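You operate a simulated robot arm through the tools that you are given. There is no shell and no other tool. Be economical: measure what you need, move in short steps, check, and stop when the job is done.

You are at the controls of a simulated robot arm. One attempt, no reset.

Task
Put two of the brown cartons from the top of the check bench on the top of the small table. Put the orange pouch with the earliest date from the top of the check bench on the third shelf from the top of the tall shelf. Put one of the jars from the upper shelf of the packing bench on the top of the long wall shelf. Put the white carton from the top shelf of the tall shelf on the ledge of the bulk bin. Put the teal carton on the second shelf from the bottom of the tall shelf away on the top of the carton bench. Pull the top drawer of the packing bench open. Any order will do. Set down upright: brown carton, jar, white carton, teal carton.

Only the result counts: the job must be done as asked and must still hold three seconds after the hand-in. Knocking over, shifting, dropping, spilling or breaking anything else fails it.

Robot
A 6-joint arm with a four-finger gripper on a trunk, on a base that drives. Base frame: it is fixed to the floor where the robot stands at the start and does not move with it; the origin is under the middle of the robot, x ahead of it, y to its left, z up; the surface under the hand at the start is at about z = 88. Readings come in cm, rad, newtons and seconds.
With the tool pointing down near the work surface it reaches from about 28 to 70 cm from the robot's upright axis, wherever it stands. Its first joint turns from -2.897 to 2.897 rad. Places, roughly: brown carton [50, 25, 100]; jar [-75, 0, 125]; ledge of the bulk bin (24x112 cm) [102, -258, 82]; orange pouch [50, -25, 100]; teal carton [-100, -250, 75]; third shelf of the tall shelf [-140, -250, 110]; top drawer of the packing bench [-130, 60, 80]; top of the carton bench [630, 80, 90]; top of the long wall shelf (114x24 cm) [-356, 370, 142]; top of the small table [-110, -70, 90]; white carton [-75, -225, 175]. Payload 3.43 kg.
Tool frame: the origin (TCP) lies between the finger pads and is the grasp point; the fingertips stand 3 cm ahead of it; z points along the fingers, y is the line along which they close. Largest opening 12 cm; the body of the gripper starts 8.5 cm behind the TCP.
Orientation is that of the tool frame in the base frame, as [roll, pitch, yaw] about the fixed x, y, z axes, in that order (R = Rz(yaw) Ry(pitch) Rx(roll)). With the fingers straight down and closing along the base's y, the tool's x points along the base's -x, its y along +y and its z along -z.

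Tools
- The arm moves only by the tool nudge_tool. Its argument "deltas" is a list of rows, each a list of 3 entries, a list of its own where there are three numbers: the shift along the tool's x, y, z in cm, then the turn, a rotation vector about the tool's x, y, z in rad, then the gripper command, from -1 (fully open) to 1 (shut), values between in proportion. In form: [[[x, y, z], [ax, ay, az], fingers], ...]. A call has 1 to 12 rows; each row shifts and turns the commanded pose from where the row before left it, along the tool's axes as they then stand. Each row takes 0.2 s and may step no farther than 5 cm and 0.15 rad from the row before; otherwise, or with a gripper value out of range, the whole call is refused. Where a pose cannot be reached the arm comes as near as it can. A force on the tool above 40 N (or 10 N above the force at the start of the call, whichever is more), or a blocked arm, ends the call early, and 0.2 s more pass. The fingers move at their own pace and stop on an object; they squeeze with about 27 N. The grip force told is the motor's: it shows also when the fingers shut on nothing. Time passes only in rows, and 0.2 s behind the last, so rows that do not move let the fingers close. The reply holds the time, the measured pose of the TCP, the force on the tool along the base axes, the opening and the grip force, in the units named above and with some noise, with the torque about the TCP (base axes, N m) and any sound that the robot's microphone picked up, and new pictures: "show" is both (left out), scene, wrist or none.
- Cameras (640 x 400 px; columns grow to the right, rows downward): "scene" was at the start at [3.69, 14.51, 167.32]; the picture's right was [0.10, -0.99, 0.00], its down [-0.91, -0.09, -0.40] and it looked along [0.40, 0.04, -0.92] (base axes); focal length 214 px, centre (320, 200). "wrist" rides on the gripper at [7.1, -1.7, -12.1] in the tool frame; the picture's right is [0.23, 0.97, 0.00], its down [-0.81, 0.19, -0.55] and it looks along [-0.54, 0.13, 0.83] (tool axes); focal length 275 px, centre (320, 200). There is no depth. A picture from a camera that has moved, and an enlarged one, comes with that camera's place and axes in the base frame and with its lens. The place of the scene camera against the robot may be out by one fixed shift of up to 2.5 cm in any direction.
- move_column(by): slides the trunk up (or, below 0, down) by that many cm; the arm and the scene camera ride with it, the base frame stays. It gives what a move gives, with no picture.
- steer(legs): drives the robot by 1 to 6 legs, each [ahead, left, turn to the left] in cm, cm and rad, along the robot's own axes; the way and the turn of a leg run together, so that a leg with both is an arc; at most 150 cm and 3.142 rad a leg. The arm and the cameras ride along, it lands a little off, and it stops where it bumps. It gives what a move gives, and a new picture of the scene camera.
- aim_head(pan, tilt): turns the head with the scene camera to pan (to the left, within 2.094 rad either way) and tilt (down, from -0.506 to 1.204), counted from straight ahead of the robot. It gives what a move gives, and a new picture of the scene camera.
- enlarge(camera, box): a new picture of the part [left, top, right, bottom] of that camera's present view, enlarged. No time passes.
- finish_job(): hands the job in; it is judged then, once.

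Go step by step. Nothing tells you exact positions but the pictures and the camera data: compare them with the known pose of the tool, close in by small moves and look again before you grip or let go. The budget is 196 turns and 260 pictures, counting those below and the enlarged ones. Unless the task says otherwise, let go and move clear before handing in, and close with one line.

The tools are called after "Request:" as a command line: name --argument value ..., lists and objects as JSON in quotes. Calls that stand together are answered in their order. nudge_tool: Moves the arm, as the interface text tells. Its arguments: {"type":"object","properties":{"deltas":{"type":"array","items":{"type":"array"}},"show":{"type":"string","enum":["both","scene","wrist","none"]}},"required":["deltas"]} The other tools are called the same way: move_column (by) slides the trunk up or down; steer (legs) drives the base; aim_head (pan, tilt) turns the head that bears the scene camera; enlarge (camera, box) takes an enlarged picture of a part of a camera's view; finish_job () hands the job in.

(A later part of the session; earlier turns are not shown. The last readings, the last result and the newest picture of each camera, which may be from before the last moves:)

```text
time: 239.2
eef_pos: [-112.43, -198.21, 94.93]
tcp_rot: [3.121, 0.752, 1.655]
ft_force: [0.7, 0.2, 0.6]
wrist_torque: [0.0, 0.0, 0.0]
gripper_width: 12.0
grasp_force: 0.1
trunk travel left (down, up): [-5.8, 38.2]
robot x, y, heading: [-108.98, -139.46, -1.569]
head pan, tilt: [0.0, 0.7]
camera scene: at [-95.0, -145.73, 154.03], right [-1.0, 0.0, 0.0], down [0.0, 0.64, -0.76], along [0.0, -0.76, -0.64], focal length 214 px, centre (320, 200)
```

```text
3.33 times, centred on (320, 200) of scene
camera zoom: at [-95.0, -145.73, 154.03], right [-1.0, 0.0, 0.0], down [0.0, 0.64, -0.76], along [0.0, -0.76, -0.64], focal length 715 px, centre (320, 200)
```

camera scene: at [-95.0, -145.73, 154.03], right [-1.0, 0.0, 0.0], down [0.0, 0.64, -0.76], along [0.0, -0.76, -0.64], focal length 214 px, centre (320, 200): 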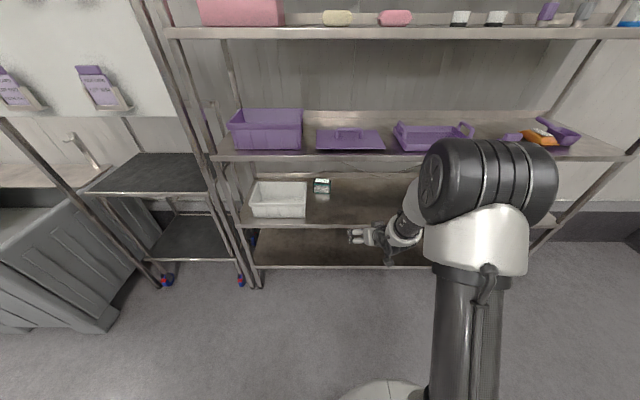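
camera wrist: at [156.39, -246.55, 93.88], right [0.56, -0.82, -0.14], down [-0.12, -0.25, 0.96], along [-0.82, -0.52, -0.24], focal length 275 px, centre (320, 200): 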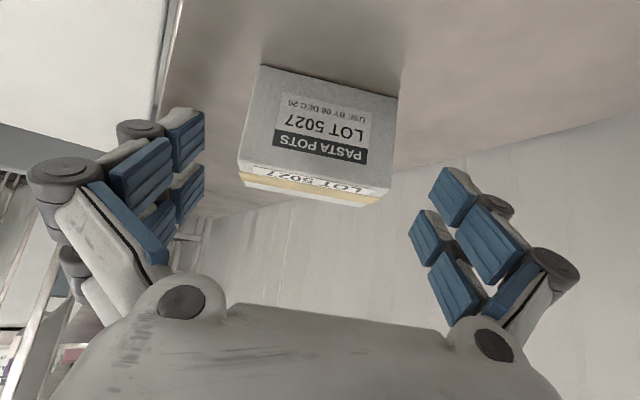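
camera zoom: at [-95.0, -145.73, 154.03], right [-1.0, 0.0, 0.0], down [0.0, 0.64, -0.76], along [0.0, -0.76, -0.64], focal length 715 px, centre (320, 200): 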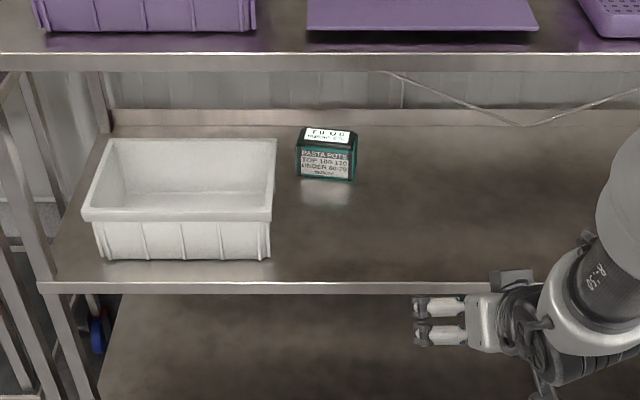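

The teal carton sits about 26 cm deep on the fourth shelf (front y≈-254, x≈-101..-90), right of the white tray. I need the arm stretched and low, so I'll test that reach in front of the shelf first.

Request:
move_column --by -5.7

Request:
nudge_tool --deltas '[[[-3.2, 0, 3.0], [0, 0, 0], -1], [[-3.2, 0, 3.0], [0, 0, 0], -1], [[-3.2, 0, 3.0], [0, 0, 0], -1], [[-3.2, 0, 3.0], [0, 0, 0], -1], [[-3.2, 0, 3.0], [0, 0, 0], -1]]' --show "none"

Request:
nudge_tool --deltas '[[[2.07, 0, 2.19], [0, 0, 0], -1], [[2.07, 0, 2.19], [0, 0, 0], -1], [[2.07, 0, 2.19], [0, 0, 0], -1], [[2.07, 0, 2.19], [0, 0, 0], -1]]' --show "both"

```text
time: 240.2
eef_pos: [-112.41, -198.18, 89.38]
tcp_rot: [3.123, 0.752, 1.654]
ft_force: [-0.5, -0.1, -0.5]
wrist_torque: [0.0, -0.03, 0.01]
gripper_width: 11.96
grasp_force: 0.0
trunk travel left (down, up): [-0.1, 43.9]
robot x, y, heading: [-108.93, -138.9, -1.573]
head pan, tilt: [0.0, 0.7]
```

```text
time: 241.4
eef_pos: [-110.19, -220.38, 89.06]
tcp_rot: [3.107, 0.755, 1.638]
ft_force: [-1.1, 0.0, -0.4]
wrist_torque: [-0.05, 0.0, 0.09]
gripper_width: 11.97
grasp_force: 0.1
trunk travel left (down, up): [-0.1, 43.9]
robot x, y, heading: [-108.98, -139.1, -1.575]
head pan, tilt: [0.0, 0.7]
```

```text
time: 242.4
eef_pos: [-110.18, -220.06, 77.21]
tcp_rot: [3.123, 0.753, 1.654]
ft_force: [0.9, 0.4, 1.0]
wrist_torque: [0.04, 0.03, -0.02]
gripper_width: 11.96
grasp_force: 0.0
trunk travel left (down, up): [-0.1, 43.9]
robot x, y, heading: [-108.97, -138.76, -1.569]
head pan, tilt: [0.0, 0.7]
camera scene: at [-95.0, -145.76, 148.33], right [-1.0, 0.0, 0.0], down [0.0, 0.64, -0.76], along [0.0, -0.76, -0.64], focal length 214 px, centre (320, 200)
camera wrist: at [-113.24, -206.84, 81.13], right [0.95, 0.26, -0.14], down [0.2, -0.2, 0.96], along [0.22, -0.95, -0.24], focal length 275 px, centre (320, 200)
```

scene: 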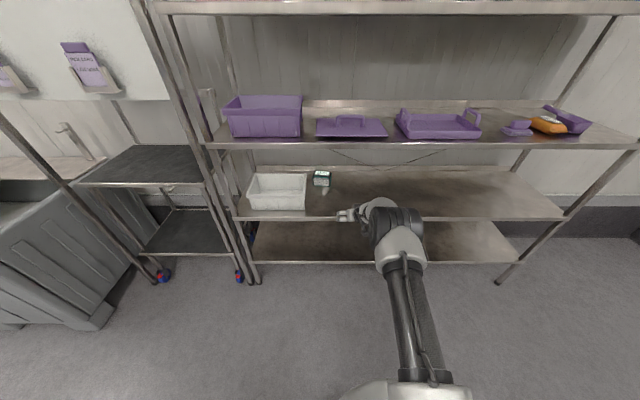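
wrist: 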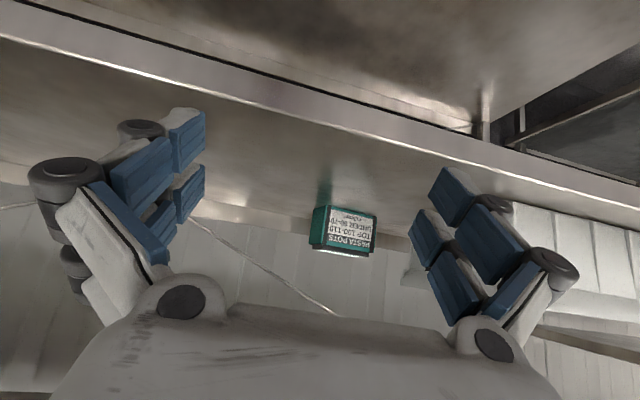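

The stretched reach works, and the elbow stays low. I'll enlarge the wrist view to fix the teal carton's position.

Request:
enlarge --camera "wrist" --box '[270, 170, 430, 270]'

Request:
nudge_tool --deltas '[[[-2.19, 0, 2.04], [0, 0, 0], -1], [[-2.19, 0, 2.04], [0, 0, 0], -1]]' --show "both"

Request:
enlarge --camera "wrist" --box '[270, 170, 430, 270]'

```text
4.00 times, centred on (350, 220) of wrist
camera zoom: at [-113.24, -206.84, 81.13], right [0.95, 0.26, -0.14], down [0.2, -0.2, 0.96], along [0.22, -0.95, -0.24], focal length 1101 px, centre (200, 120)
```

zoom: 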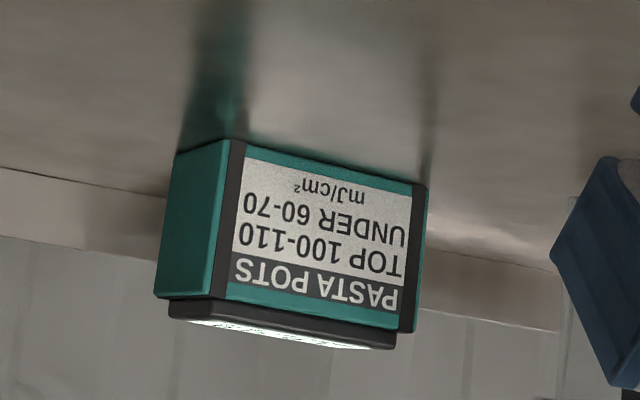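

```text
time: 243.0
eef_pos: [-109.76, -226.19, 77.62]
tcp_rot: [3.122, 0.758, 1.657]
ft_force: [0.1, -2.1, 5.4]
wrist_torque: [0.45, 0.02, 0.04]
gripper_width: 11.98
grasp_force: 0.1
trunk travel left (down, up): [-0.1, 43.9]
robot x, y, heading: [-108.6, -139.42, -1.57]
head pan, tilt: [0.0, 0.7]
camera scene: at [-95.0, -145.83, 148.32], right [-1.0, 0.0, 0.0], down [0.0, 0.65, -0.76], along [0.0, -0.76, -0.65], focal length 214 px, centre (320, 200)
camera wrist: at [-112.78, -212.91, 81.44], right [0.95, 0.26, -0.15], down [0.2, -0.19, 0.96], along [0.22, -0.95, -0.23], focal length 275 px, centre (320, 200)
```

scene: 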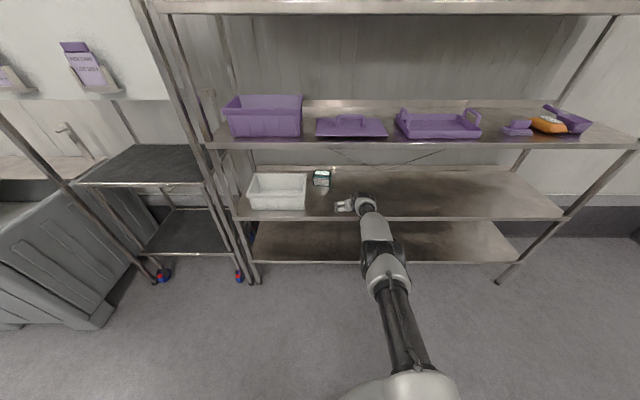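
wrist: 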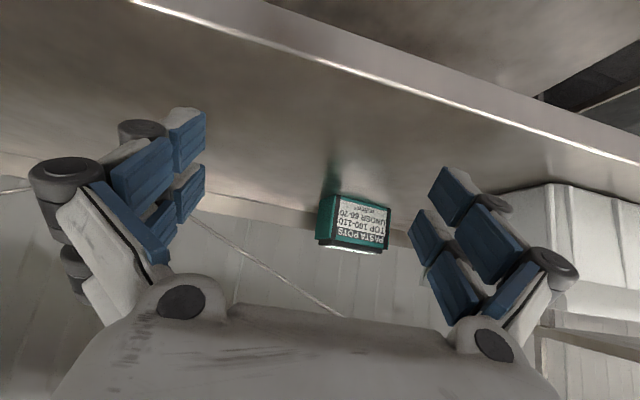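

```text
4.00 times, centred on (350, 220) of wrist
camera zoom: at [-112.78, -212.91, 81.44], right [0.95, 0.26, -0.15], down [0.2, -0.19, 0.96], along [0.22, -0.95, -0.23], focal length 1101 px, centre (200, 120)
```

zoom: 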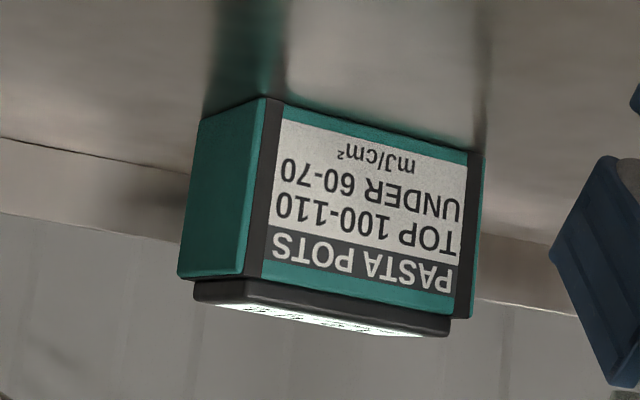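

Teal carton: front face from x≈-99.7 to -89.6 at y≈-256.5, turned slightly. The tray rim is at about x=-86.5. I'll realign the base so the hand goes straight in at x≈-95.5.

Request:
steer --legs '[[-6, 0, 0], [0, 31.3, 0], [0, 0, -0.14], [7, 0, 0]]'

Request:
nudge_tool --deltas '[[[0, 0, 0], [0, 0, 0], -1]]' --show "wrist"

Request:
enlarge --camera "wrist" --box '[200, 140, 440, 290]'

```text
time: 246.9
eef_pos: [-90.67, -225.82, 77.3]
tcp_rot: [3.124, 0.752, 1.526]
ft_force: [-0.7, -0.2, -0.7]
wrist_torque: [0.0, -0.03, 0.02]
gripper_width: 11.98
grasp_force: 0.1
trunk travel left (down, up): [-0.1, 43.9]
robot x, y, heading: [-78.98, -140.19, -1.697]
head pan, tilt: [0.0, 0.7]
camera scene: at [-66.01, -148.29, 148.32], right [-0.99, 0.13, 0.0], down [0.08, 0.64, -0.76], along [-0.1, -0.76, -0.64], focal length 214 px, centre (320, 200)
```

scene: 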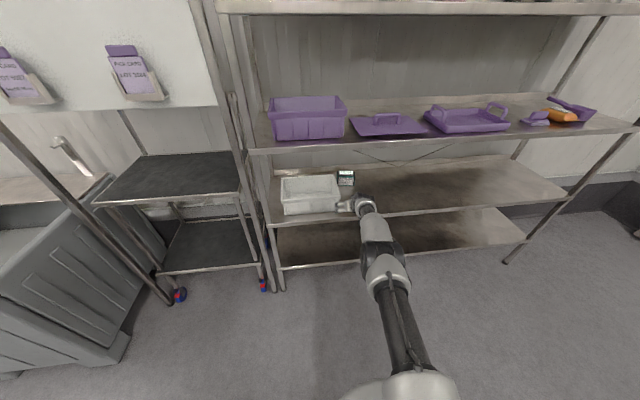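

```text
time: 247.3
eef_pos: [-90.74, -225.78, 77.27]
tcp_rot: [3.122, 0.753, 1.529]
ft_force: [1.2, -0.6, 0.3]
wrist_torque: [-0.03, -0.02, 0.01]
gripper_width: 12.01
grasp_force: 0.0
trunk travel left (down, up): [-0.1, 43.9]
robot x, y, heading: [-79.0, -140.11, -1.694]
head pan, tilt: [0.0, 0.7]
camera wrist: at [-92.22, -212.36, 81.15], right [0.98, 0.14, -0.14], down [0.17, -0.22, 0.96], along [0.1, -0.97, -0.24], focal length 275 px, centre (320, 200)
```

wrist: 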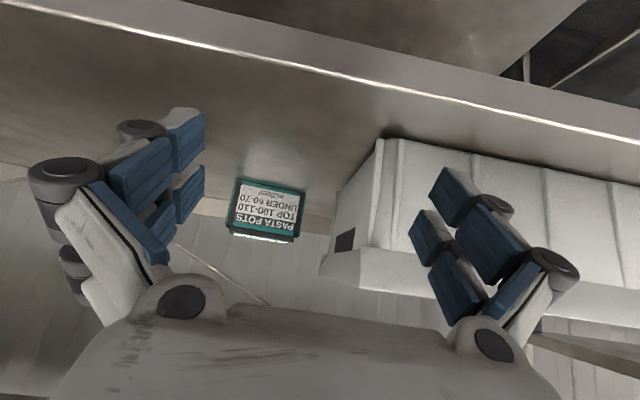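

```text
2.67 times, centred on (320, 215) of wrist
camera zoom: at [-92.22, -212.36, 81.15], right [0.98, 0.14, -0.14], down [0.17, -0.22, 0.96], along [0.1, -0.97, -0.24], focal length 734 px, centre (320, 160)
```

zoom: 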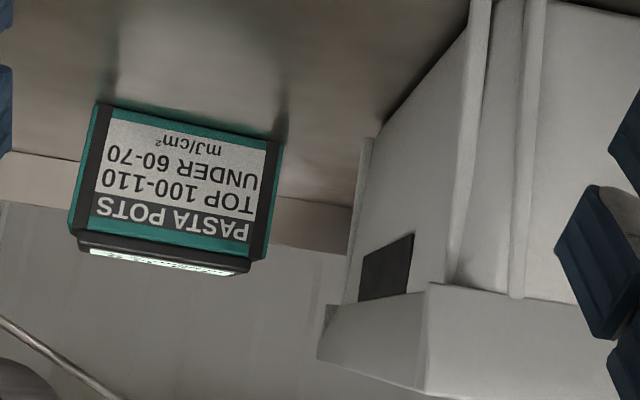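

Tray rim is at x≈-86.4 (z≈79–81). The carton's front face centre is at (-95.8,-257.2), turned so the approach should head about 0.155 rad toward -x. I'll turn the hand by that and check.

Request:
nudge_tool --deltas '[[[0, 0, 0], [0.096, -0.002, 0.102], -1], [[0, 0, 0], [0, 0, 0], -1]]' --show "none"

```text
time: 247.9
eef_pos: [-90.86, -225.8, 77.31]
tcp_rot: [3.122, 0.754, 1.386]
ft_force: [0.6, 0.6, 0.1]
wrist_torque: [0.01, 0.01, -0.02]
gripper_width: 11.99
grasp_force: 0.0
trunk travel left (down, up): [-0.1, 43.9]
robot x, y, heading: [-79.02, -139.85, -1.696]
head pan, tilt: [0.0, 0.7]
```

Request:
steer --legs '[[-1, -6.2, 0], [22, 2.75, 0]]'

Request:
nudge_tool --deltas '[[[0, 0, 0], [0, 0, 0], -1]]' --show "wrist"

Request:
enlarge --camera "scene" --box '[240, 130, 440, 270]'

```text
time: 250.2
eef_pos: [-97.13, -246.84, 77.32]
tcp_rot: [3.121, 0.752, 1.386]
ft_force: [0.4, 0.0, -0.6]
wrist_torque: [0.0, 0.0, 0.01]
gripper_width: 12.01
grasp_force: 0.0
trunk travel left (down, up): [-0.1, 43.9]
robot x, y, heading: [-85.37, -161.17, -1.699]
head pan, tilt: [0.0, 0.7]
camera scene: at [-72.28, -169.16, 148.33], right [-0.99, 0.13, 0.0], down [0.08, 0.64, -0.76], along [-0.1, -0.76, -0.64], focal length 214 px, centre (320, 200)
```

scene: 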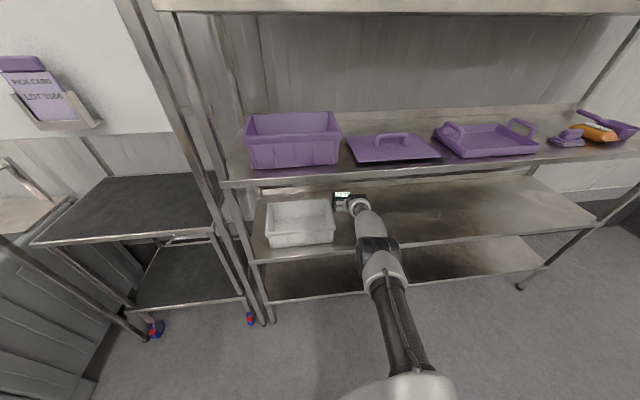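

```text
time: 250.6
eef_pos: [-97.29, -246.71, 77.19]
tcp_rot: [3.123, 0.752, 1.385]
ft_force: [0.4, 0.5, -0.3]
wrist_torque: [-0.01, 0.01, 0.02]
gripper_width: 11.99
grasp_force: 0.1
trunk travel left (down, up): [-0.1, 43.9]
robot x, y, heading: [-85.5, -161.09, -1.696]
head pan, tilt: [0.0, 0.7]
camera wrist: at [-96.69, -233.13, 81.18], right [0.99, 0.0, -0.14], down [0.14, -0.24, 0.96], along [-0.04, -0.97, -0.24], focal length 275 px, centre (320, 200)
```

wrist: 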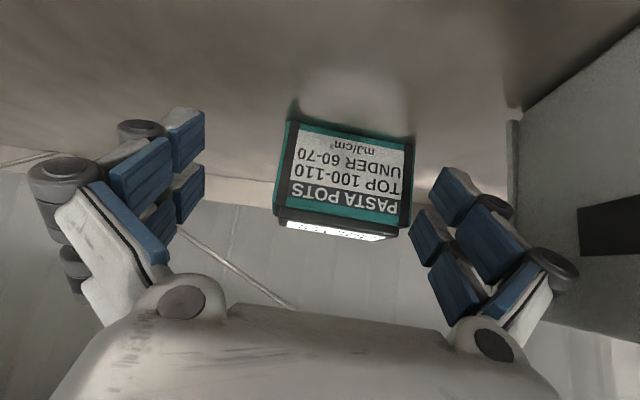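

```text
2.86 times, centred on (340, 200) of scene
camera zoom: at [-72.28, -169.12, 148.33], right [-0.99, 0.13, 0.0], down [0.08, 0.64, -0.76], along [-0.1, -0.76, -0.64], focal length 613 px, centre (263, 200)
```

zoom: 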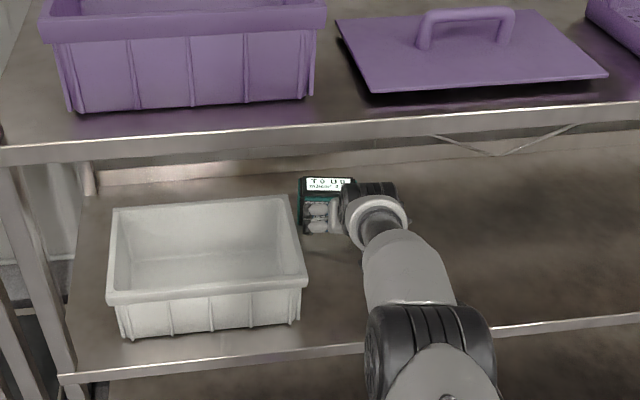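

Request:
enlarge --camera "wrist" --box '[240, 90, 460, 260]'

```text
2.35 times, centred on (350, 175) of wrist
camera zoom: at [-96.69, -233.13, 81.18], right [0.99, 0.0, -0.14], down [0.14, -0.24, 0.96], along [-0.04, -0.97, -0.24], focal length 648 px, centre (249, 259)
```

zoom: 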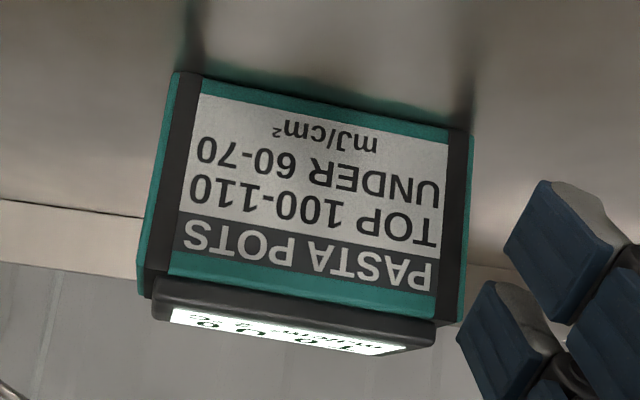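

The carton front corners are about (-101.2,-254.5) and (-89.8,-256.4), so it is nearly as wide as the gripper opening and the hand's 0.157 heading matches it. I'll converge on the axis and look again.

Request:
nudge_tool --deltas '[[[-0.76, 1.4, 2.42], [0, 0, 0], -1], [[-0.76, 1.4, 2.42], [0, 0, 0], -1]]' --show "wrist"

Request:
enlarge --camera "wrist" --box '[160, 40, 480, 260]'

```text
time: 251.2
eef_pos: [-95.65, -246.82, 76.45]
tcp_rot: [3.122, 0.752, 1.384]
ft_force: [-0.3, -0.4, -0.1]
wrist_torque: [0.0, -0.03, 0.01]
gripper_width: 12.01
grasp_force: 0.1
out of reach, approached as far as the arm can: row 1, 2
trunk travel left (down, up): [-0.1, 43.9]
robot x, y, heading: [-85.27, -160.92, -1.693]
head pan, tilt: [0.0, 0.7]
camera wrist: at [-95.1, -233.21, 80.51], right [0.99, 0.0, -0.14], down [0.14, -0.24, 0.96], along [-0.04, -0.97, -0.24], focal length 275 px, centre (320, 200)
```

wrist: 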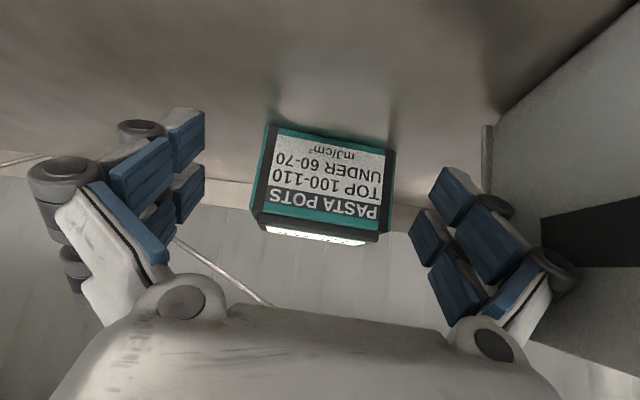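

```text
1.82 times, centred on (320, 150) of wrist
camera zoom: at [-95.1, -233.21, 80.51], right [0.99, 0.0, -0.14], down [0.14, -0.24, 0.96], along [-0.04, -0.97, -0.24], focal length 500 px, centre (320, 291)
```

zoom: 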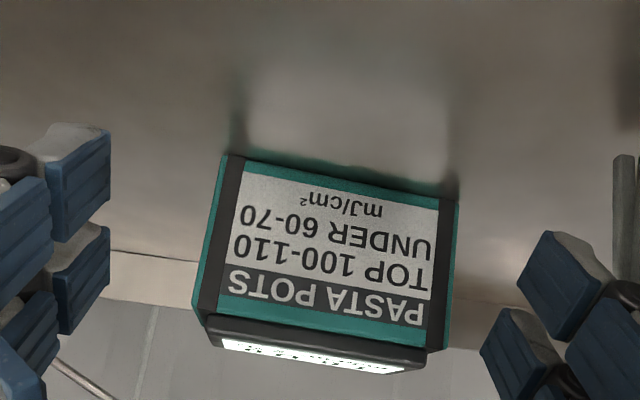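

The arm is fully stretched, so I'll pull it in a little and let the base advance.

Request:
nudge_tool --deltas '[[[2.5, -0.9, -2.35], [0, 0, 0], -1], [[2.5, -0.9, -2.35], [0, 0, 0], -1]]' --show "none"

Request:
steer --legs '[[6, 0.75, 0]]'

Request:
nudge_tool --deltas '[[[0, 0, 0], [0, 0, 0], -1]]' --show "wrist"

Request:
enlarge --camera "wrist" --box '[160, 40, 480, 260]'

```text
time: 251.8
eef_pos: [-96.31, -240.76, 76.77]
tcp_rot: [3.127, 0.754, 1.383]
ft_force: [0.6, 0.1, -0.5]
wrist_torque: [-0.01, 0.0, -0.02]
gripper_width: 11.99
grasp_force: 0.1
out of reach, approached as far as the arm can: row 2
trunk travel left (down, up): [-0.1, 43.9]
robot x, y, heading: [-84.72, -160.86, -1.694]
head pan, tilt: [0.0, 0.7]
```

```text
time: 252.8
eef_pos: [-96.27, -246.75, 76.72]
tcp_rot: [3.127, 0.755, 1.385]
ft_force: [-0.5, 0.3, 0.4]
wrist_torque: [-0.01, 0.03, 0.02]
gripper_width: 11.99
grasp_force: 0.1
trunk travel left (down, up): [-0.1, 43.9]
robot x, y, heading: [-85.17, -166.92, -1.703]
head pan, tilt: [0.0, 0.7]
camera scene: at [-72.32, -175.18, 148.32], right [-0.99, 0.13, 0.0], down [0.08, 0.64, -0.76], along [-0.1, -0.76, -0.64], focal length 214 px, centre (320, 200)
```

scene: 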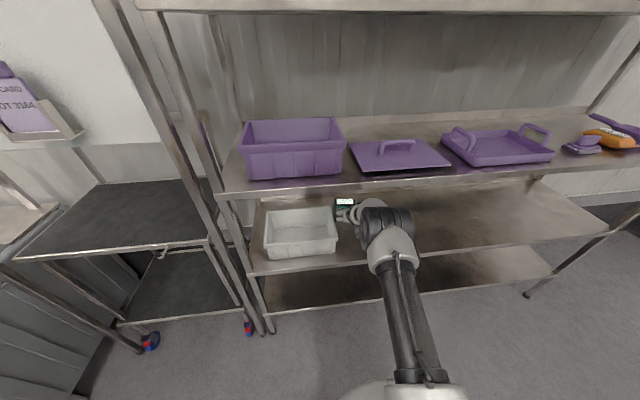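

```text
time: 253.2
eef_pos: [-96.24, -246.62, 76.74]
tcp_rot: [3.129, 0.754, 1.383]
ft_force: [0.8, 0.4, 0.0]
wrist_torque: [0.0, -0.01, 0.02]
gripper_width: 12.0
grasp_force: 0.1
trunk travel left (down, up): [-0.1, 43.9]
robot x, y, heading: [-85.08, -166.79, -1.695]
head pan, tilt: [0.0, 0.7]
camera wrist: at [-95.73, -233.06, 80.6], right [0.99, -0.01, -0.15], down [0.14, -0.24, 0.96], along [-0.04, -0.97, -0.24], focal length 275 px, centre (320, 200)
```

wrist: 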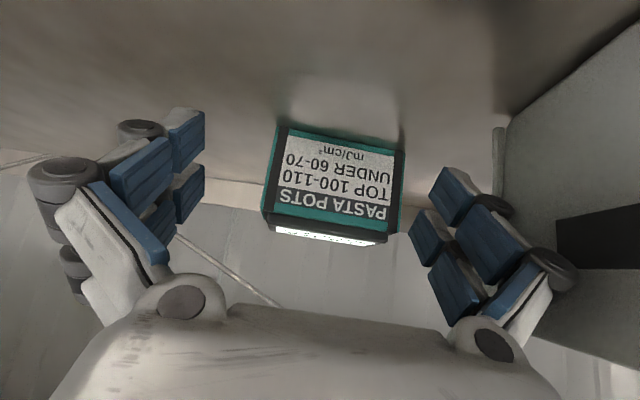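

```text
1.82 times, centred on (320, 150) of wrist
camera zoom: at [-95.73, -233.06, 80.6], right [0.99, -0.01, -0.15], down [0.14, -0.24, 0.96], along [-0.04, -0.97, -0.24], focal length 500 px, centre (320, 291)
```

zoom: 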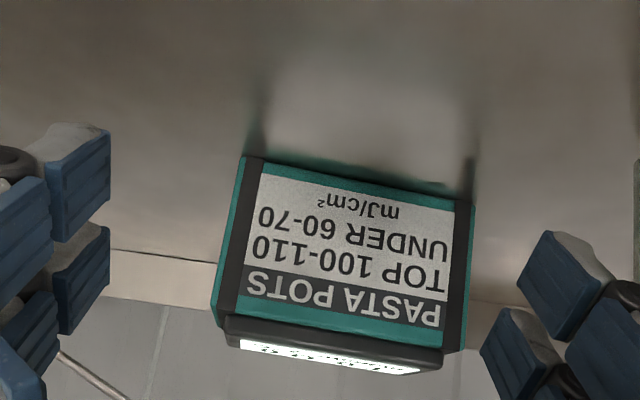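

The low limit here is z≈76.5 with this tilt. I'll steepen the hand by about 0.15 rad, which should let it go lower.

Request:
nudge_tool --deltas '[[[0, 0, 0], [0, 0.14, 0], -1], [[-0.3, 0.25, 1.5], [0, 0, 0], -1], [[0, 0, 0], [0, 0, 0], -1]]' --show "both"

```text
time: 253.9
eef_pos: [-96.15, -247.9, 75.65]
tcp_rot: [3.131, 0.613, 1.387]
ft_force: [0.3, -0.7, 0.9]
wrist_torque: [-0.01, 0.01, 0.01]
gripper_width: 11.97
grasp_force: 0.1
trunk travel left (down, up): [-0.1, 43.9]
robot x, y, heading: [-84.75, -167.02, -1.703]
head pan, tilt: [0.0, 0.7]
camera scene: at [-72.31, -175.13, 148.33], right [-0.99, 0.13, 0.0], down [0.08, 0.64, -0.76], along [-0.1, -0.76, -0.64], focal length 214 px, centre (320, 200)
camera wrist: at [-95.69, -235.0, 81.36], right [0.99, 0.01, -0.12], down [0.12, -0.37, 0.92], along [-0.03, -0.93, -0.37], focal length 275 px, centre (320, 200)
```

scene: 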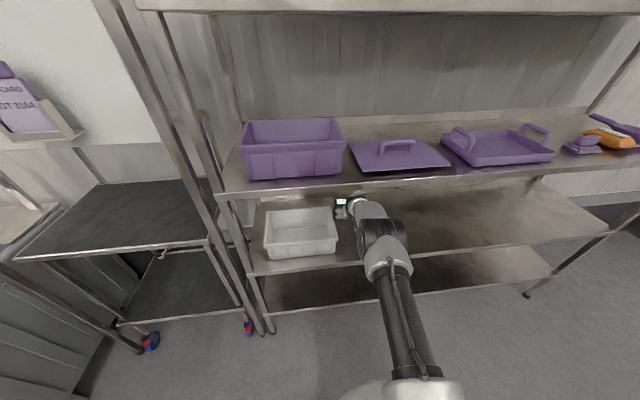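
wrist: 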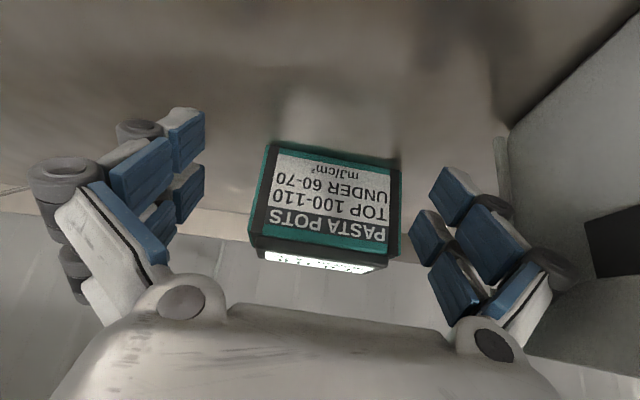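

That works with no limit and the elbow dropped too. Advancing 5 cm with the base, converging on the carton's axis.

Request:
steer --legs '[[4.6, 1.15, 0]]'

Request:
nudge_tool --deltas '[[[0.4, 0, 0.9], [0, 0, 0], -1]]' --show "wrist"

Request:
enlarge --camera "wrist" --box '[160, 60, 480, 280]'

```text
time: 254.9
eef_pos: [-95.53, -252.54, 75.65]
tcp_rot: [3.129, 0.613, 1.385]
ft_force: [-1.4, 0.9, -0.3]
wrist_torque: [-0.03, 0.03, 0.02]
gripper_width: 12.0
grasp_force: 0.1
trunk travel left (down, up): [-0.1, 43.9]
robot x, y, heading: [-84.67, -171.42, -1.694]
head pan, tilt: [0.0, 0.7]
camera scene: at [-71.78, -179.88, 148.32], right [-0.99, 0.13, 0.0], down [0.08, 0.64, -0.76], along [-0.1, -0.76, -0.64], focal length 214 px, centre (320, 200)
```

scene: 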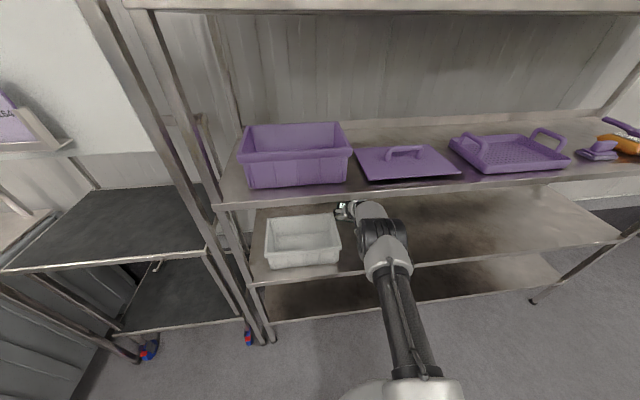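

```text
time: 255.3
eef_pos: [-95.78, -252.81, 74.68]
tcp_rot: [3.131, 0.613, 1.386]
ft_force: [0.0, -0.3, -0.4]
wrist_torque: [-0.02, 0.0, 0.02]
gripper_width: 12.0
grasp_force: 0.1
trunk travel left (down, up): [-0.1, 43.9]
robot x, y, heading: [-84.54, -171.71, -1.698]
head pan, tilt: [0.0, 0.7]
camera wrist: at [-95.25, -239.86, 80.4], right [0.99, 0.01, -0.12], down [0.12, -0.37, 0.92], along [-0.03, -0.93, -0.37], focal length 275 px, centre (320, 200)
```

wrist: 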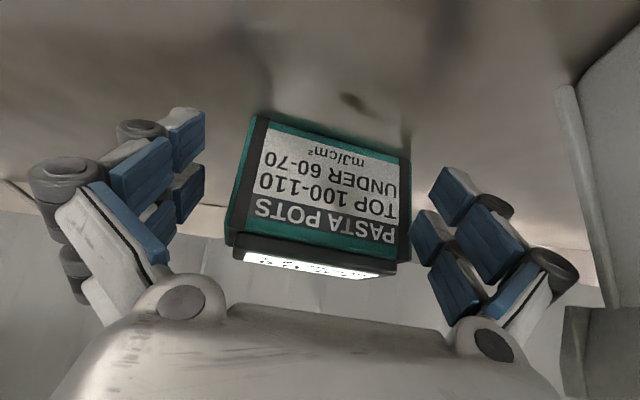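

```text
1.82 times, centred on (320, 170) of wrist
camera zoom: at [-95.25, -239.86, 80.4], right [0.99, 0.01, -0.12], down [0.12, -0.37, 0.92], along [-0.03, -0.93, -0.37], focal length 500 px, centre (320, 254)
```

zoom: 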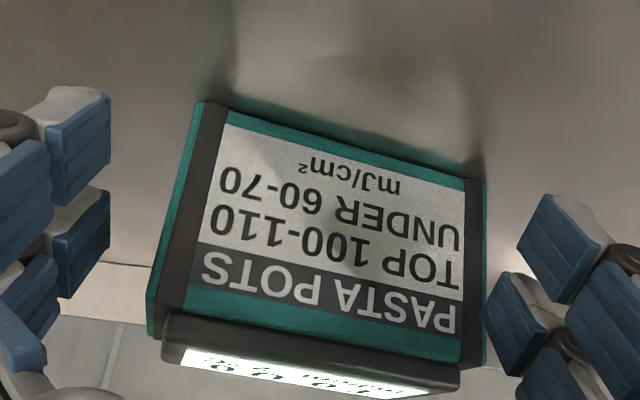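

The carton is square with the hand and about 11 cm wide, sitting 0.75 cm to the left of the hand axis. I'll shift over and edge in with a check.

Request:
nudge_tool --deltas '[[[0, 0.75, 0], [0, 0, 0], -1], [[-1.6, 0, 1.15], [0, 0, 0], -1], [[0, 0, 0], [0, 0, 0], -1]]' --show "wrist"

Request:
enlarge --camera "wrist" --box '[160, 60, 480, 280]'

```text
time: 256.1
eef_pos: [-95.42, -254.79, 74.58]
tcp_rot: [3.13, 0.614, 1.385]
ft_force: [-0.1, -0.4, -0.5]
wrist_torque: [-0.01, -0.03, 0.03]
gripper_width: 12.01
grasp_force: 0.1
trunk travel left (down, up): [-0.1, 43.9]
robot x, y, heading: [-84.69, -171.21, -1.701]
head pan, tilt: [0.0, 0.7]
camera wrist: at [-94.84, -241.9, 80.33], right [0.99, 0.01, -0.12], down [0.12, -0.37, 0.92], along [-0.03, -0.93, -0.37], focal length 275 px, centre (320, 200)
```

wrist: 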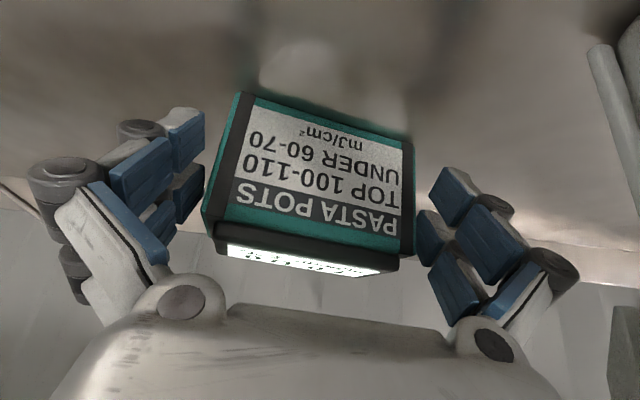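

```text
1.82 times, centred on (320, 170) of wrist
camera zoom: at [-94.84, -241.9, 80.33], right [0.99, 0.01, -0.12], down [0.12, -0.37, 0.92], along [-0.03, -0.93, -0.37], focal length 500 px, centre (320, 254)
```

zoom: 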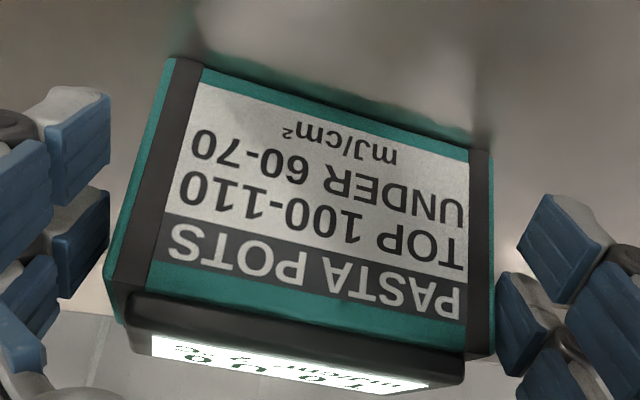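

Centred within 0.2 cm, with about 0.5 cm clearance each side. Moving in.

Request:
nudge_tool --deltas '[[[-1.3, -0.15, 0.93], [0, 0, 0], -1], [[-1.3, 0, 0.93], [0, 0, 0], -1], [[0, 0, 0], [0, 0, 0], -1]]' --show "wrist"

```text
time: 256.9
eef_pos: [-95.44, -254.95, 74.95]
tcp_rot: [3.129, 0.613, 1.386]
ft_force: [-0.3, 0.0, 0.2]
wrist_torque: [0.02, 0.01, 0.01]
gripper_width: 12.01
grasp_force: 0.0
out of reach, approached as far as the arm can: row 1, 2
trunk travel left (down, up): [-0.1, 43.9]
robot x, y, heading: [-84.41, -171.18, -1.7]
head pan, tilt: [0.0, 0.7]
camera wrist: at [-94.93, -242.11, 80.65], right [0.99, 0.01, -0.12], down [0.12, -0.37, 0.92], along [-0.03, -0.93, -0.37], focal length 275 px, centre (320, 200)
```

wrist: 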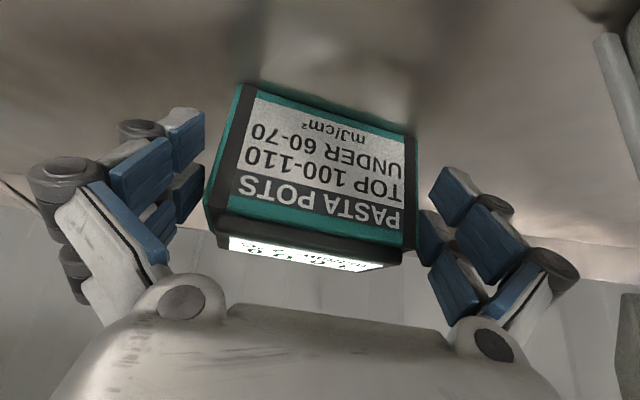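

Request:
nudge_tool --deltas '[[[1.3, 0, -0.93], [0, 0, 0], -1], [[1.3, 0, -0.93], [0, 0, 0], -1]]' --show "none"

Request:
steer --legs '[[3, -0.1, 0]]'

Request:
nudge_tool --deltas '[[[0, 0, 0], [0, 0, 0], -1]]' --show "wrist"

```text
time: 257.5
eef_pos: [-94.74, -251.86, 75.1]
tcp_rot: [3.129, 0.614, 1.387]
ft_force: [-0.5, -0.8, 0.1]
wrist_torque: [0.0, -0.06, -0.02]
gripper_width: 11.93
grasp_force: 0.1
trunk travel left (down, up): [-0.1, 43.9]
robot x, y, heading: [-84.96, -171.66, -1.7]
head pan, tilt: [0.0, 0.7]
```

```text
time: 258.4
eef_pos: [-94.99, -253.08, 72.69]
tcp_rot: [3.133, 0.577, 1.389]
ft_force: [-0.9, 0.4, -0.2]
wrist_torque: [0.01, 0.02, 0.02]
gripper_width: 12.02
grasp_force: 0.0
trunk travel left (down, up): [-0.1, 43.9]
robot x, y, heading: [-84.99, -174.17, -1.698]
head pan, tilt: [0.0, 0.7]
stopped in leg 1: the robot was blocked; the commanded pose is now the measured one
camera scene: at [-72.24, -182.29, 148.39], right [-0.99, 0.13, 0.0], down [0.08, 0.64, -0.77], along [-0.1, -0.76, -0.64], focal length 214 px, centre (320, 200)
```

scene: 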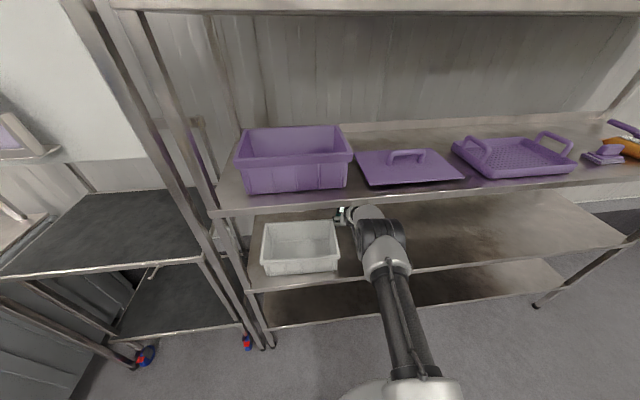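

```text
time: 258.8
eef_pos: [-95.13, -253.04, 72.84]
tcp_rot: [3.133, 0.578, 1.39]
ft_force: [0.3, 0.5, 0.8]
wrist_torque: [-0.01, 0.02, -0.01]
gripper_width: 12.02
grasp_force: 0.1
trunk travel left (down, up): [-0.1, 43.9]
robot x, y, heading: [-85.02, -174.06, -1.705]
head pan, tilt: [0.0, 0.7]
camera wrist: at [-94.63, -240.4, 78.98], right [0.99, 0.02, -0.12], down [0.12, -0.4, 0.91], along [-0.03, -0.91, -0.4], focal length 275 px, centre (320, 200)
```

wrist: 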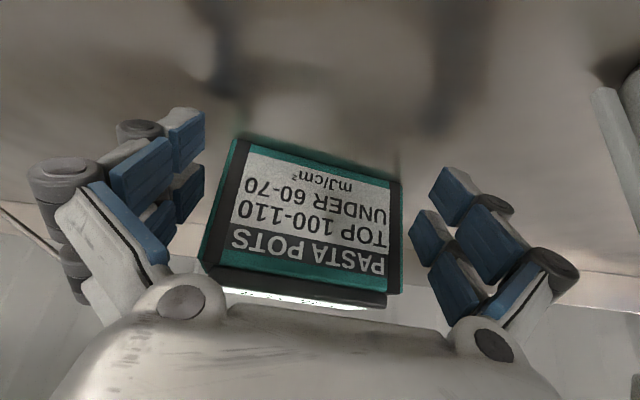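

The base was blocked — most likely the raised elbow met the shelf edge when the arm had pulled in. I'll back off, stretch the arm out lower, then re-enter.

Request:
steer --legs '[[-4.5, 0, 0]]'

Request:
nudge_tool --deltas '[[[-2.58, 0, 1.08], [0, 0, 0], -1], [[-2.58, 0, 1.08], [0, 0, 0], -1], [[0, 0, 0], [0, 0, 0], -1]]' --show "both"

```text
time: 259.7
eef_pos: [-94.47, -248.78, 72.87]
tcp_rot: [3.133, 0.579, 1.389]
ft_force: [0.2, 0.1, 0.1]
wrist_torque: [0.0, -0.01, 0.02]
gripper_width: 12.02
grasp_force: 0.1
trunk travel left (down, up): [-0.1, 43.9]
robot x, y, heading: [-84.77, -169.3, -1.698]
head pan, tilt: [0.0, 0.7]
camera scene: at [-71.63, -177.91, 148.34], right [-0.99, 0.13, 0.0], down [0.08, 0.64, -0.77], along [-0.1, -0.76, -0.64], focal length 214 px, centre (320, 200)
```

scene: 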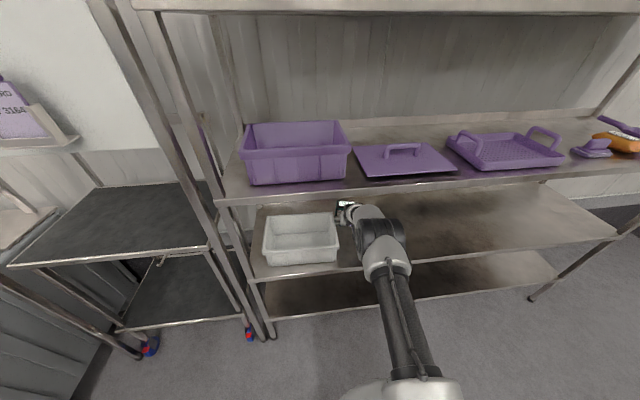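

```text
time: 260.5
eef_pos: [-95.32, -252.33, 74.19]
tcp_rot: [3.135, 0.577, 1.388]
ft_force: [0.5, 0.2, -0.6]
wrist_torque: [-0.04, -0.02, 0.03]
gripper_width: 12.0
grasp_force: 0.1
out of reach, approached as far as the arm can: row 2
trunk travel left (down, up): [-0.1, 43.9]
robot x, y, heading: [-84.23, -169.47, -1.695]
head pan, tilt: [0.0, 0.7]
camera scene: at [-71.64, -177.99, 148.32], right [-0.99, 0.13, 0.0], down [0.08, 0.64, -0.76], along [-0.1, -0.76, -0.64], focal length 214 px, centre (320, 200)
camera wrist: at [-94.88, -239.73, 80.35], right [0.99, 0.02, -0.12], down [0.12, -0.41, 0.91], along [-0.03, -0.91, -0.4], focal length 275 px, centre (320, 200)
```

scene: 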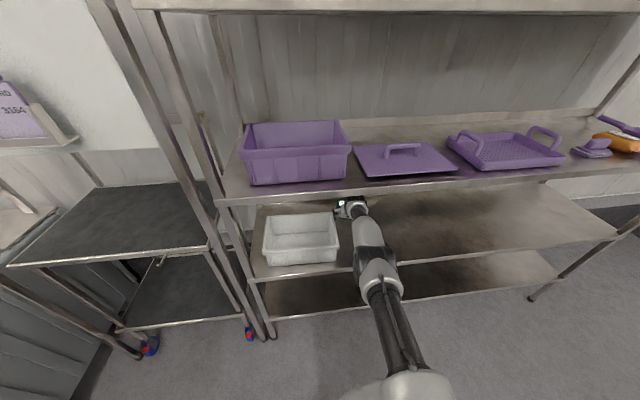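
wrist: 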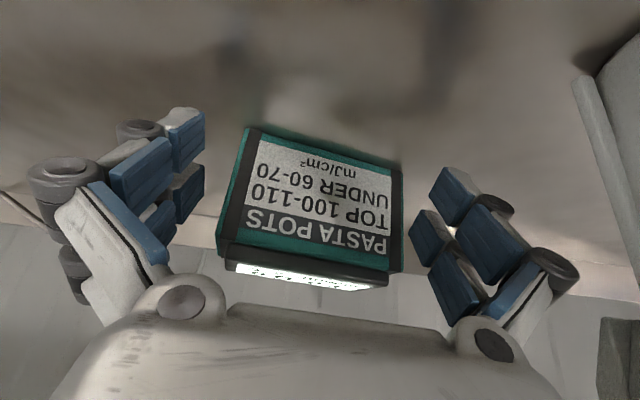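

Now fully stretched with a low elbow. Advancing with the base.

Request:
steer --legs '[[3, -0.08, 0]]'

Request:
nudge_tool --deltas '[[[0, 0, 0], [0, 0, 0], -1]]' --show "wrist"

```text
time: 261.4
eef_pos: [-95.82, -255.33, 74.19]
tcp_rot: [3.134, 0.577, 1.39]
ft_force: [0.2, 0.4, 0.3]
wrist_torque: [-0.03, -0.01, -0.01]
gripper_width: 11.95
grasp_force: 0.0
trunk travel left (down, up): [-0.1, 43.9]
robot x, y, heading: [-84.85, -172.55, -1.702]
head pan, tilt: [0.0, 0.7]
camera scene: at [-72.11, -180.93, 148.32], right [-0.99, 0.13, 0.0], down [0.08, 0.64, -0.76], along [-0.1, -0.76, -0.64], focal length 214 px, centre (320, 200)
```

scene: 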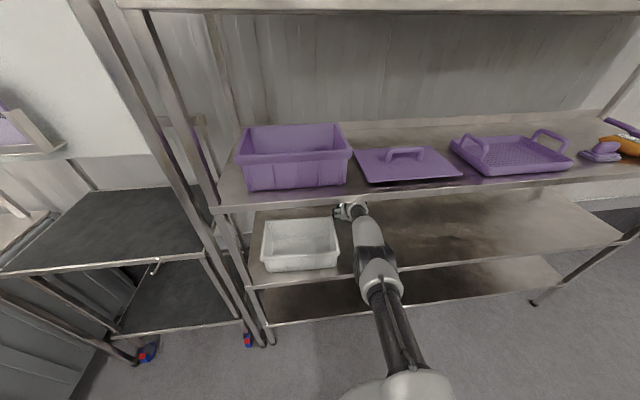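

```text
time: 261.8
eef_pos: [-95.82, -255.31, 74.35]
tcp_rot: [3.135, 0.578, 1.389]
ft_force: [0.0, -0.1, -0.5]
wrist_torque: [0.01, -0.01, 0.0]
gripper_width: 11.99
grasp_force: 0.1
trunk travel left (down, up): [-0.1, 43.9]
robot x, y, heading: [-85.02, -172.74, -1.704]
head pan, tilt: [0.0, 0.7]
camera wrist: at [-95.35, -242.67, 80.42], right [0.99, 0.02, -0.12], down [0.12, -0.4, 0.91], along [-0.03, -0.91, -0.4], focal length 275 px, centre (320, 200)
```

wrist: 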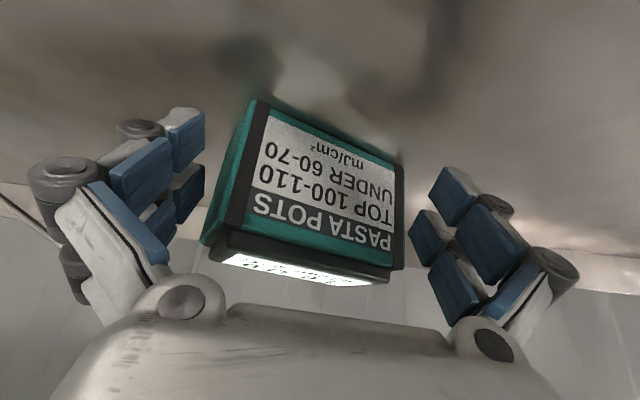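

The right fingertip nudged the carton's right front corner, turning it to about 0.4 rad. I'll back off, close the fingers, and gently push its left end back to square it up.

Request:
steer --legs '[[-4.5, 0, 0], [0, -4.2, 0]]'

Request:
nudge_tool --deltas '[[[0, 0, 0], [0, 0, 0], 0.7], [[0, 0, 0], [0, 0, 0], 0.7], [[0, 0, 0], [0, 0, 0], 0.7], [[0, 0, 0], [0, 0, 0], 0.7], [[0, 0, 0], [0, 0, 0], 0.7]]' --show "wrist"

Request:
enlarge --camera "wrist" --box '[200, 80, 520, 300]'

```text
time: 263.1
eef_pos: [-99.41, -250.23, 74.26]
tcp_rot: [3.132, 0.579, 1.388]
ft_force: [0.1, -0.7, 0.1]
wrist_torque: [-0.01, -0.09, -0.01]
gripper_width: 12.01
grasp_force: 0.1
trunk travel left (down, up): [-0.1, 43.9]
robot x, y, heading: [-88.56, -167.6, -1.697]
head pan, tilt: [0.0, 0.7]
camera scene: at [-75.71, -175.84, 148.33], right [-0.99, 0.13, 0.0], down [0.08, 0.64, -0.76], along [-0.1, -0.76, -0.64], focal length 214 px, centre (320, 200)
```

scene: 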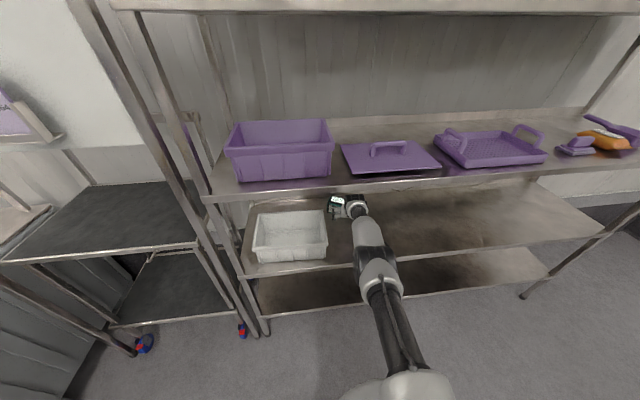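

```text
time: 264.3
eef_pos: [-99.42, -250.22, 74.36]
tcp_rot: [3.134, 0.58, 1.388]
ft_force: [0.6, 0.1, 0.5]
wrist_torque: [0.0, -0.02, -0.01]
gripper_width: 2.82
grasp_force: 2.8
trunk travel left (down, up): [-0.1, 43.9]
robot x, y, heading: [-88.17, -167.77, -1.704]
head pan, tilt: [0.0, 0.7]
camera wrist: at [-98.98, -237.6, 80.41], right [0.99, 0.02, -0.12], down [0.12, -0.4, 0.91], along [-0.03, -0.91, -0.4], focal length 275 px, centre (320, 200)
```

wrist: 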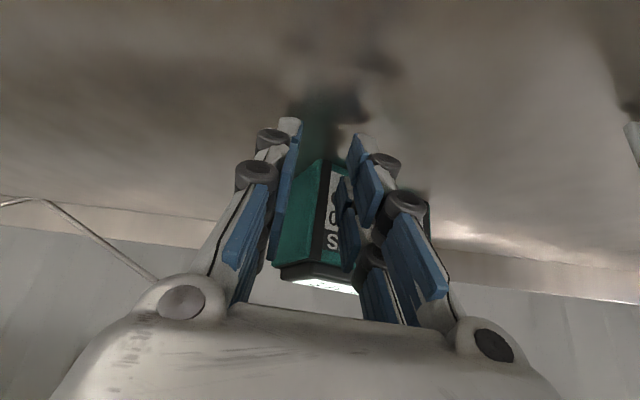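

```text
1.82 times, centred on (360, 190) of wrist
camera zoom: at [-98.98, -237.6, 80.41], right [0.99, 0.02, -0.12], down [0.12, -0.4, 0.91], along [-0.03, -0.91, -0.4], focal length 500 px, centre (247, 218)
```

zoom: 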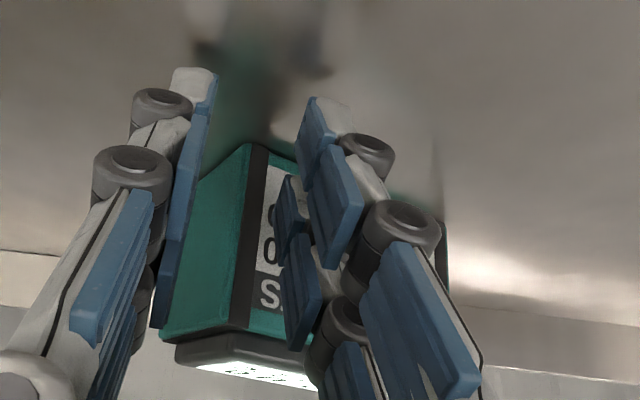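

Request:
nudge_tool --deltas '[[[0, 0, 0], [0, 0, 0], 1], [[0, 0, 0], [0, 0, 0], 1], [[0, 0, 0], [0, 0, 0], 1]]' --show "none"

Request:
steer --legs '[[5.2, 1.3, 0]]'

Request:
nudge_tool --deltas '[[[0, 0, 0], [0, 0, 0], 1]]' --show "wrist"

```text
time: 265.1
eef_pos: [-99.47, -250.22, 74.28]
tcp_rot: [3.134, 0.578, 1.387]
ft_force: [-0.2, 1.4, 0.1]
wrist_torque: [0.01, -0.01, 0.0]
gripper_width: 0.0
grasp_force: 27.0
trunk travel left (down, up): [-0.1, 43.9]
robot x, y, heading: [-88.56, -167.41, -1.699]
head pan, tilt: [0.0, 0.7]
```

```text
time: 266.1
eef_pos: [-98.86, -255.78, 74.13]
tcp_rot: [3.135, 0.578, 1.387]
ft_force: [-0.2, -0.3, -0.3]
wrist_torque: [0.02, 0.01, -0.05]
gripper_width: 0.0
grasp_force: 26.3
trunk travel left (down, up): [-0.1, 43.9]
robot x, y, heading: [-87.97, -172.55, -1.696]
head pan, tilt: [0.0, 0.7]
camera scene: at [-75.08, -181.34, 148.32], right [-0.99, 0.13, 0.0], down [0.08, 0.64, -0.76], along [-0.1, -0.76, -0.64], focal length 214 px, centre (320, 200)
```

scene: 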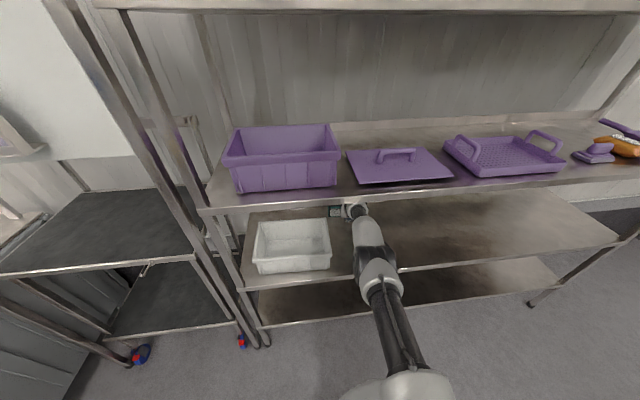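

```text
time: 266.5
eef_pos: [-98.77, -255.76, 74.21]
tcp_rot: [3.135, 0.58, 1.39]
ft_force: [0.7, 0.2, 0.0]
wrist_torque: [0.01, 0.02, -0.01]
gripper_width: 0.0
grasp_force: 26.6
trunk travel left (down, up): [-0.1, 43.9]
robot x, y, heading: [-87.71, -172.65, -1.701]
head pan, tilt: [0.0, 0.7]
camera wrist: at [-98.35, -243.06, 80.42], right [0.99, 0.02, -0.12], down [0.12, -0.4, 0.91], along [-0.03, -0.91, -0.4], focal length 275 px, centre (320, 200)
```

wrist: 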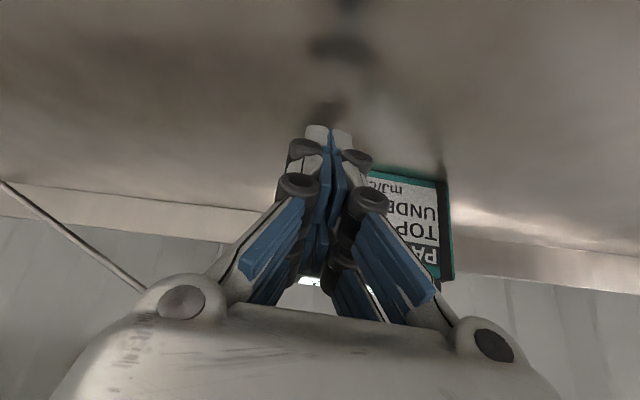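

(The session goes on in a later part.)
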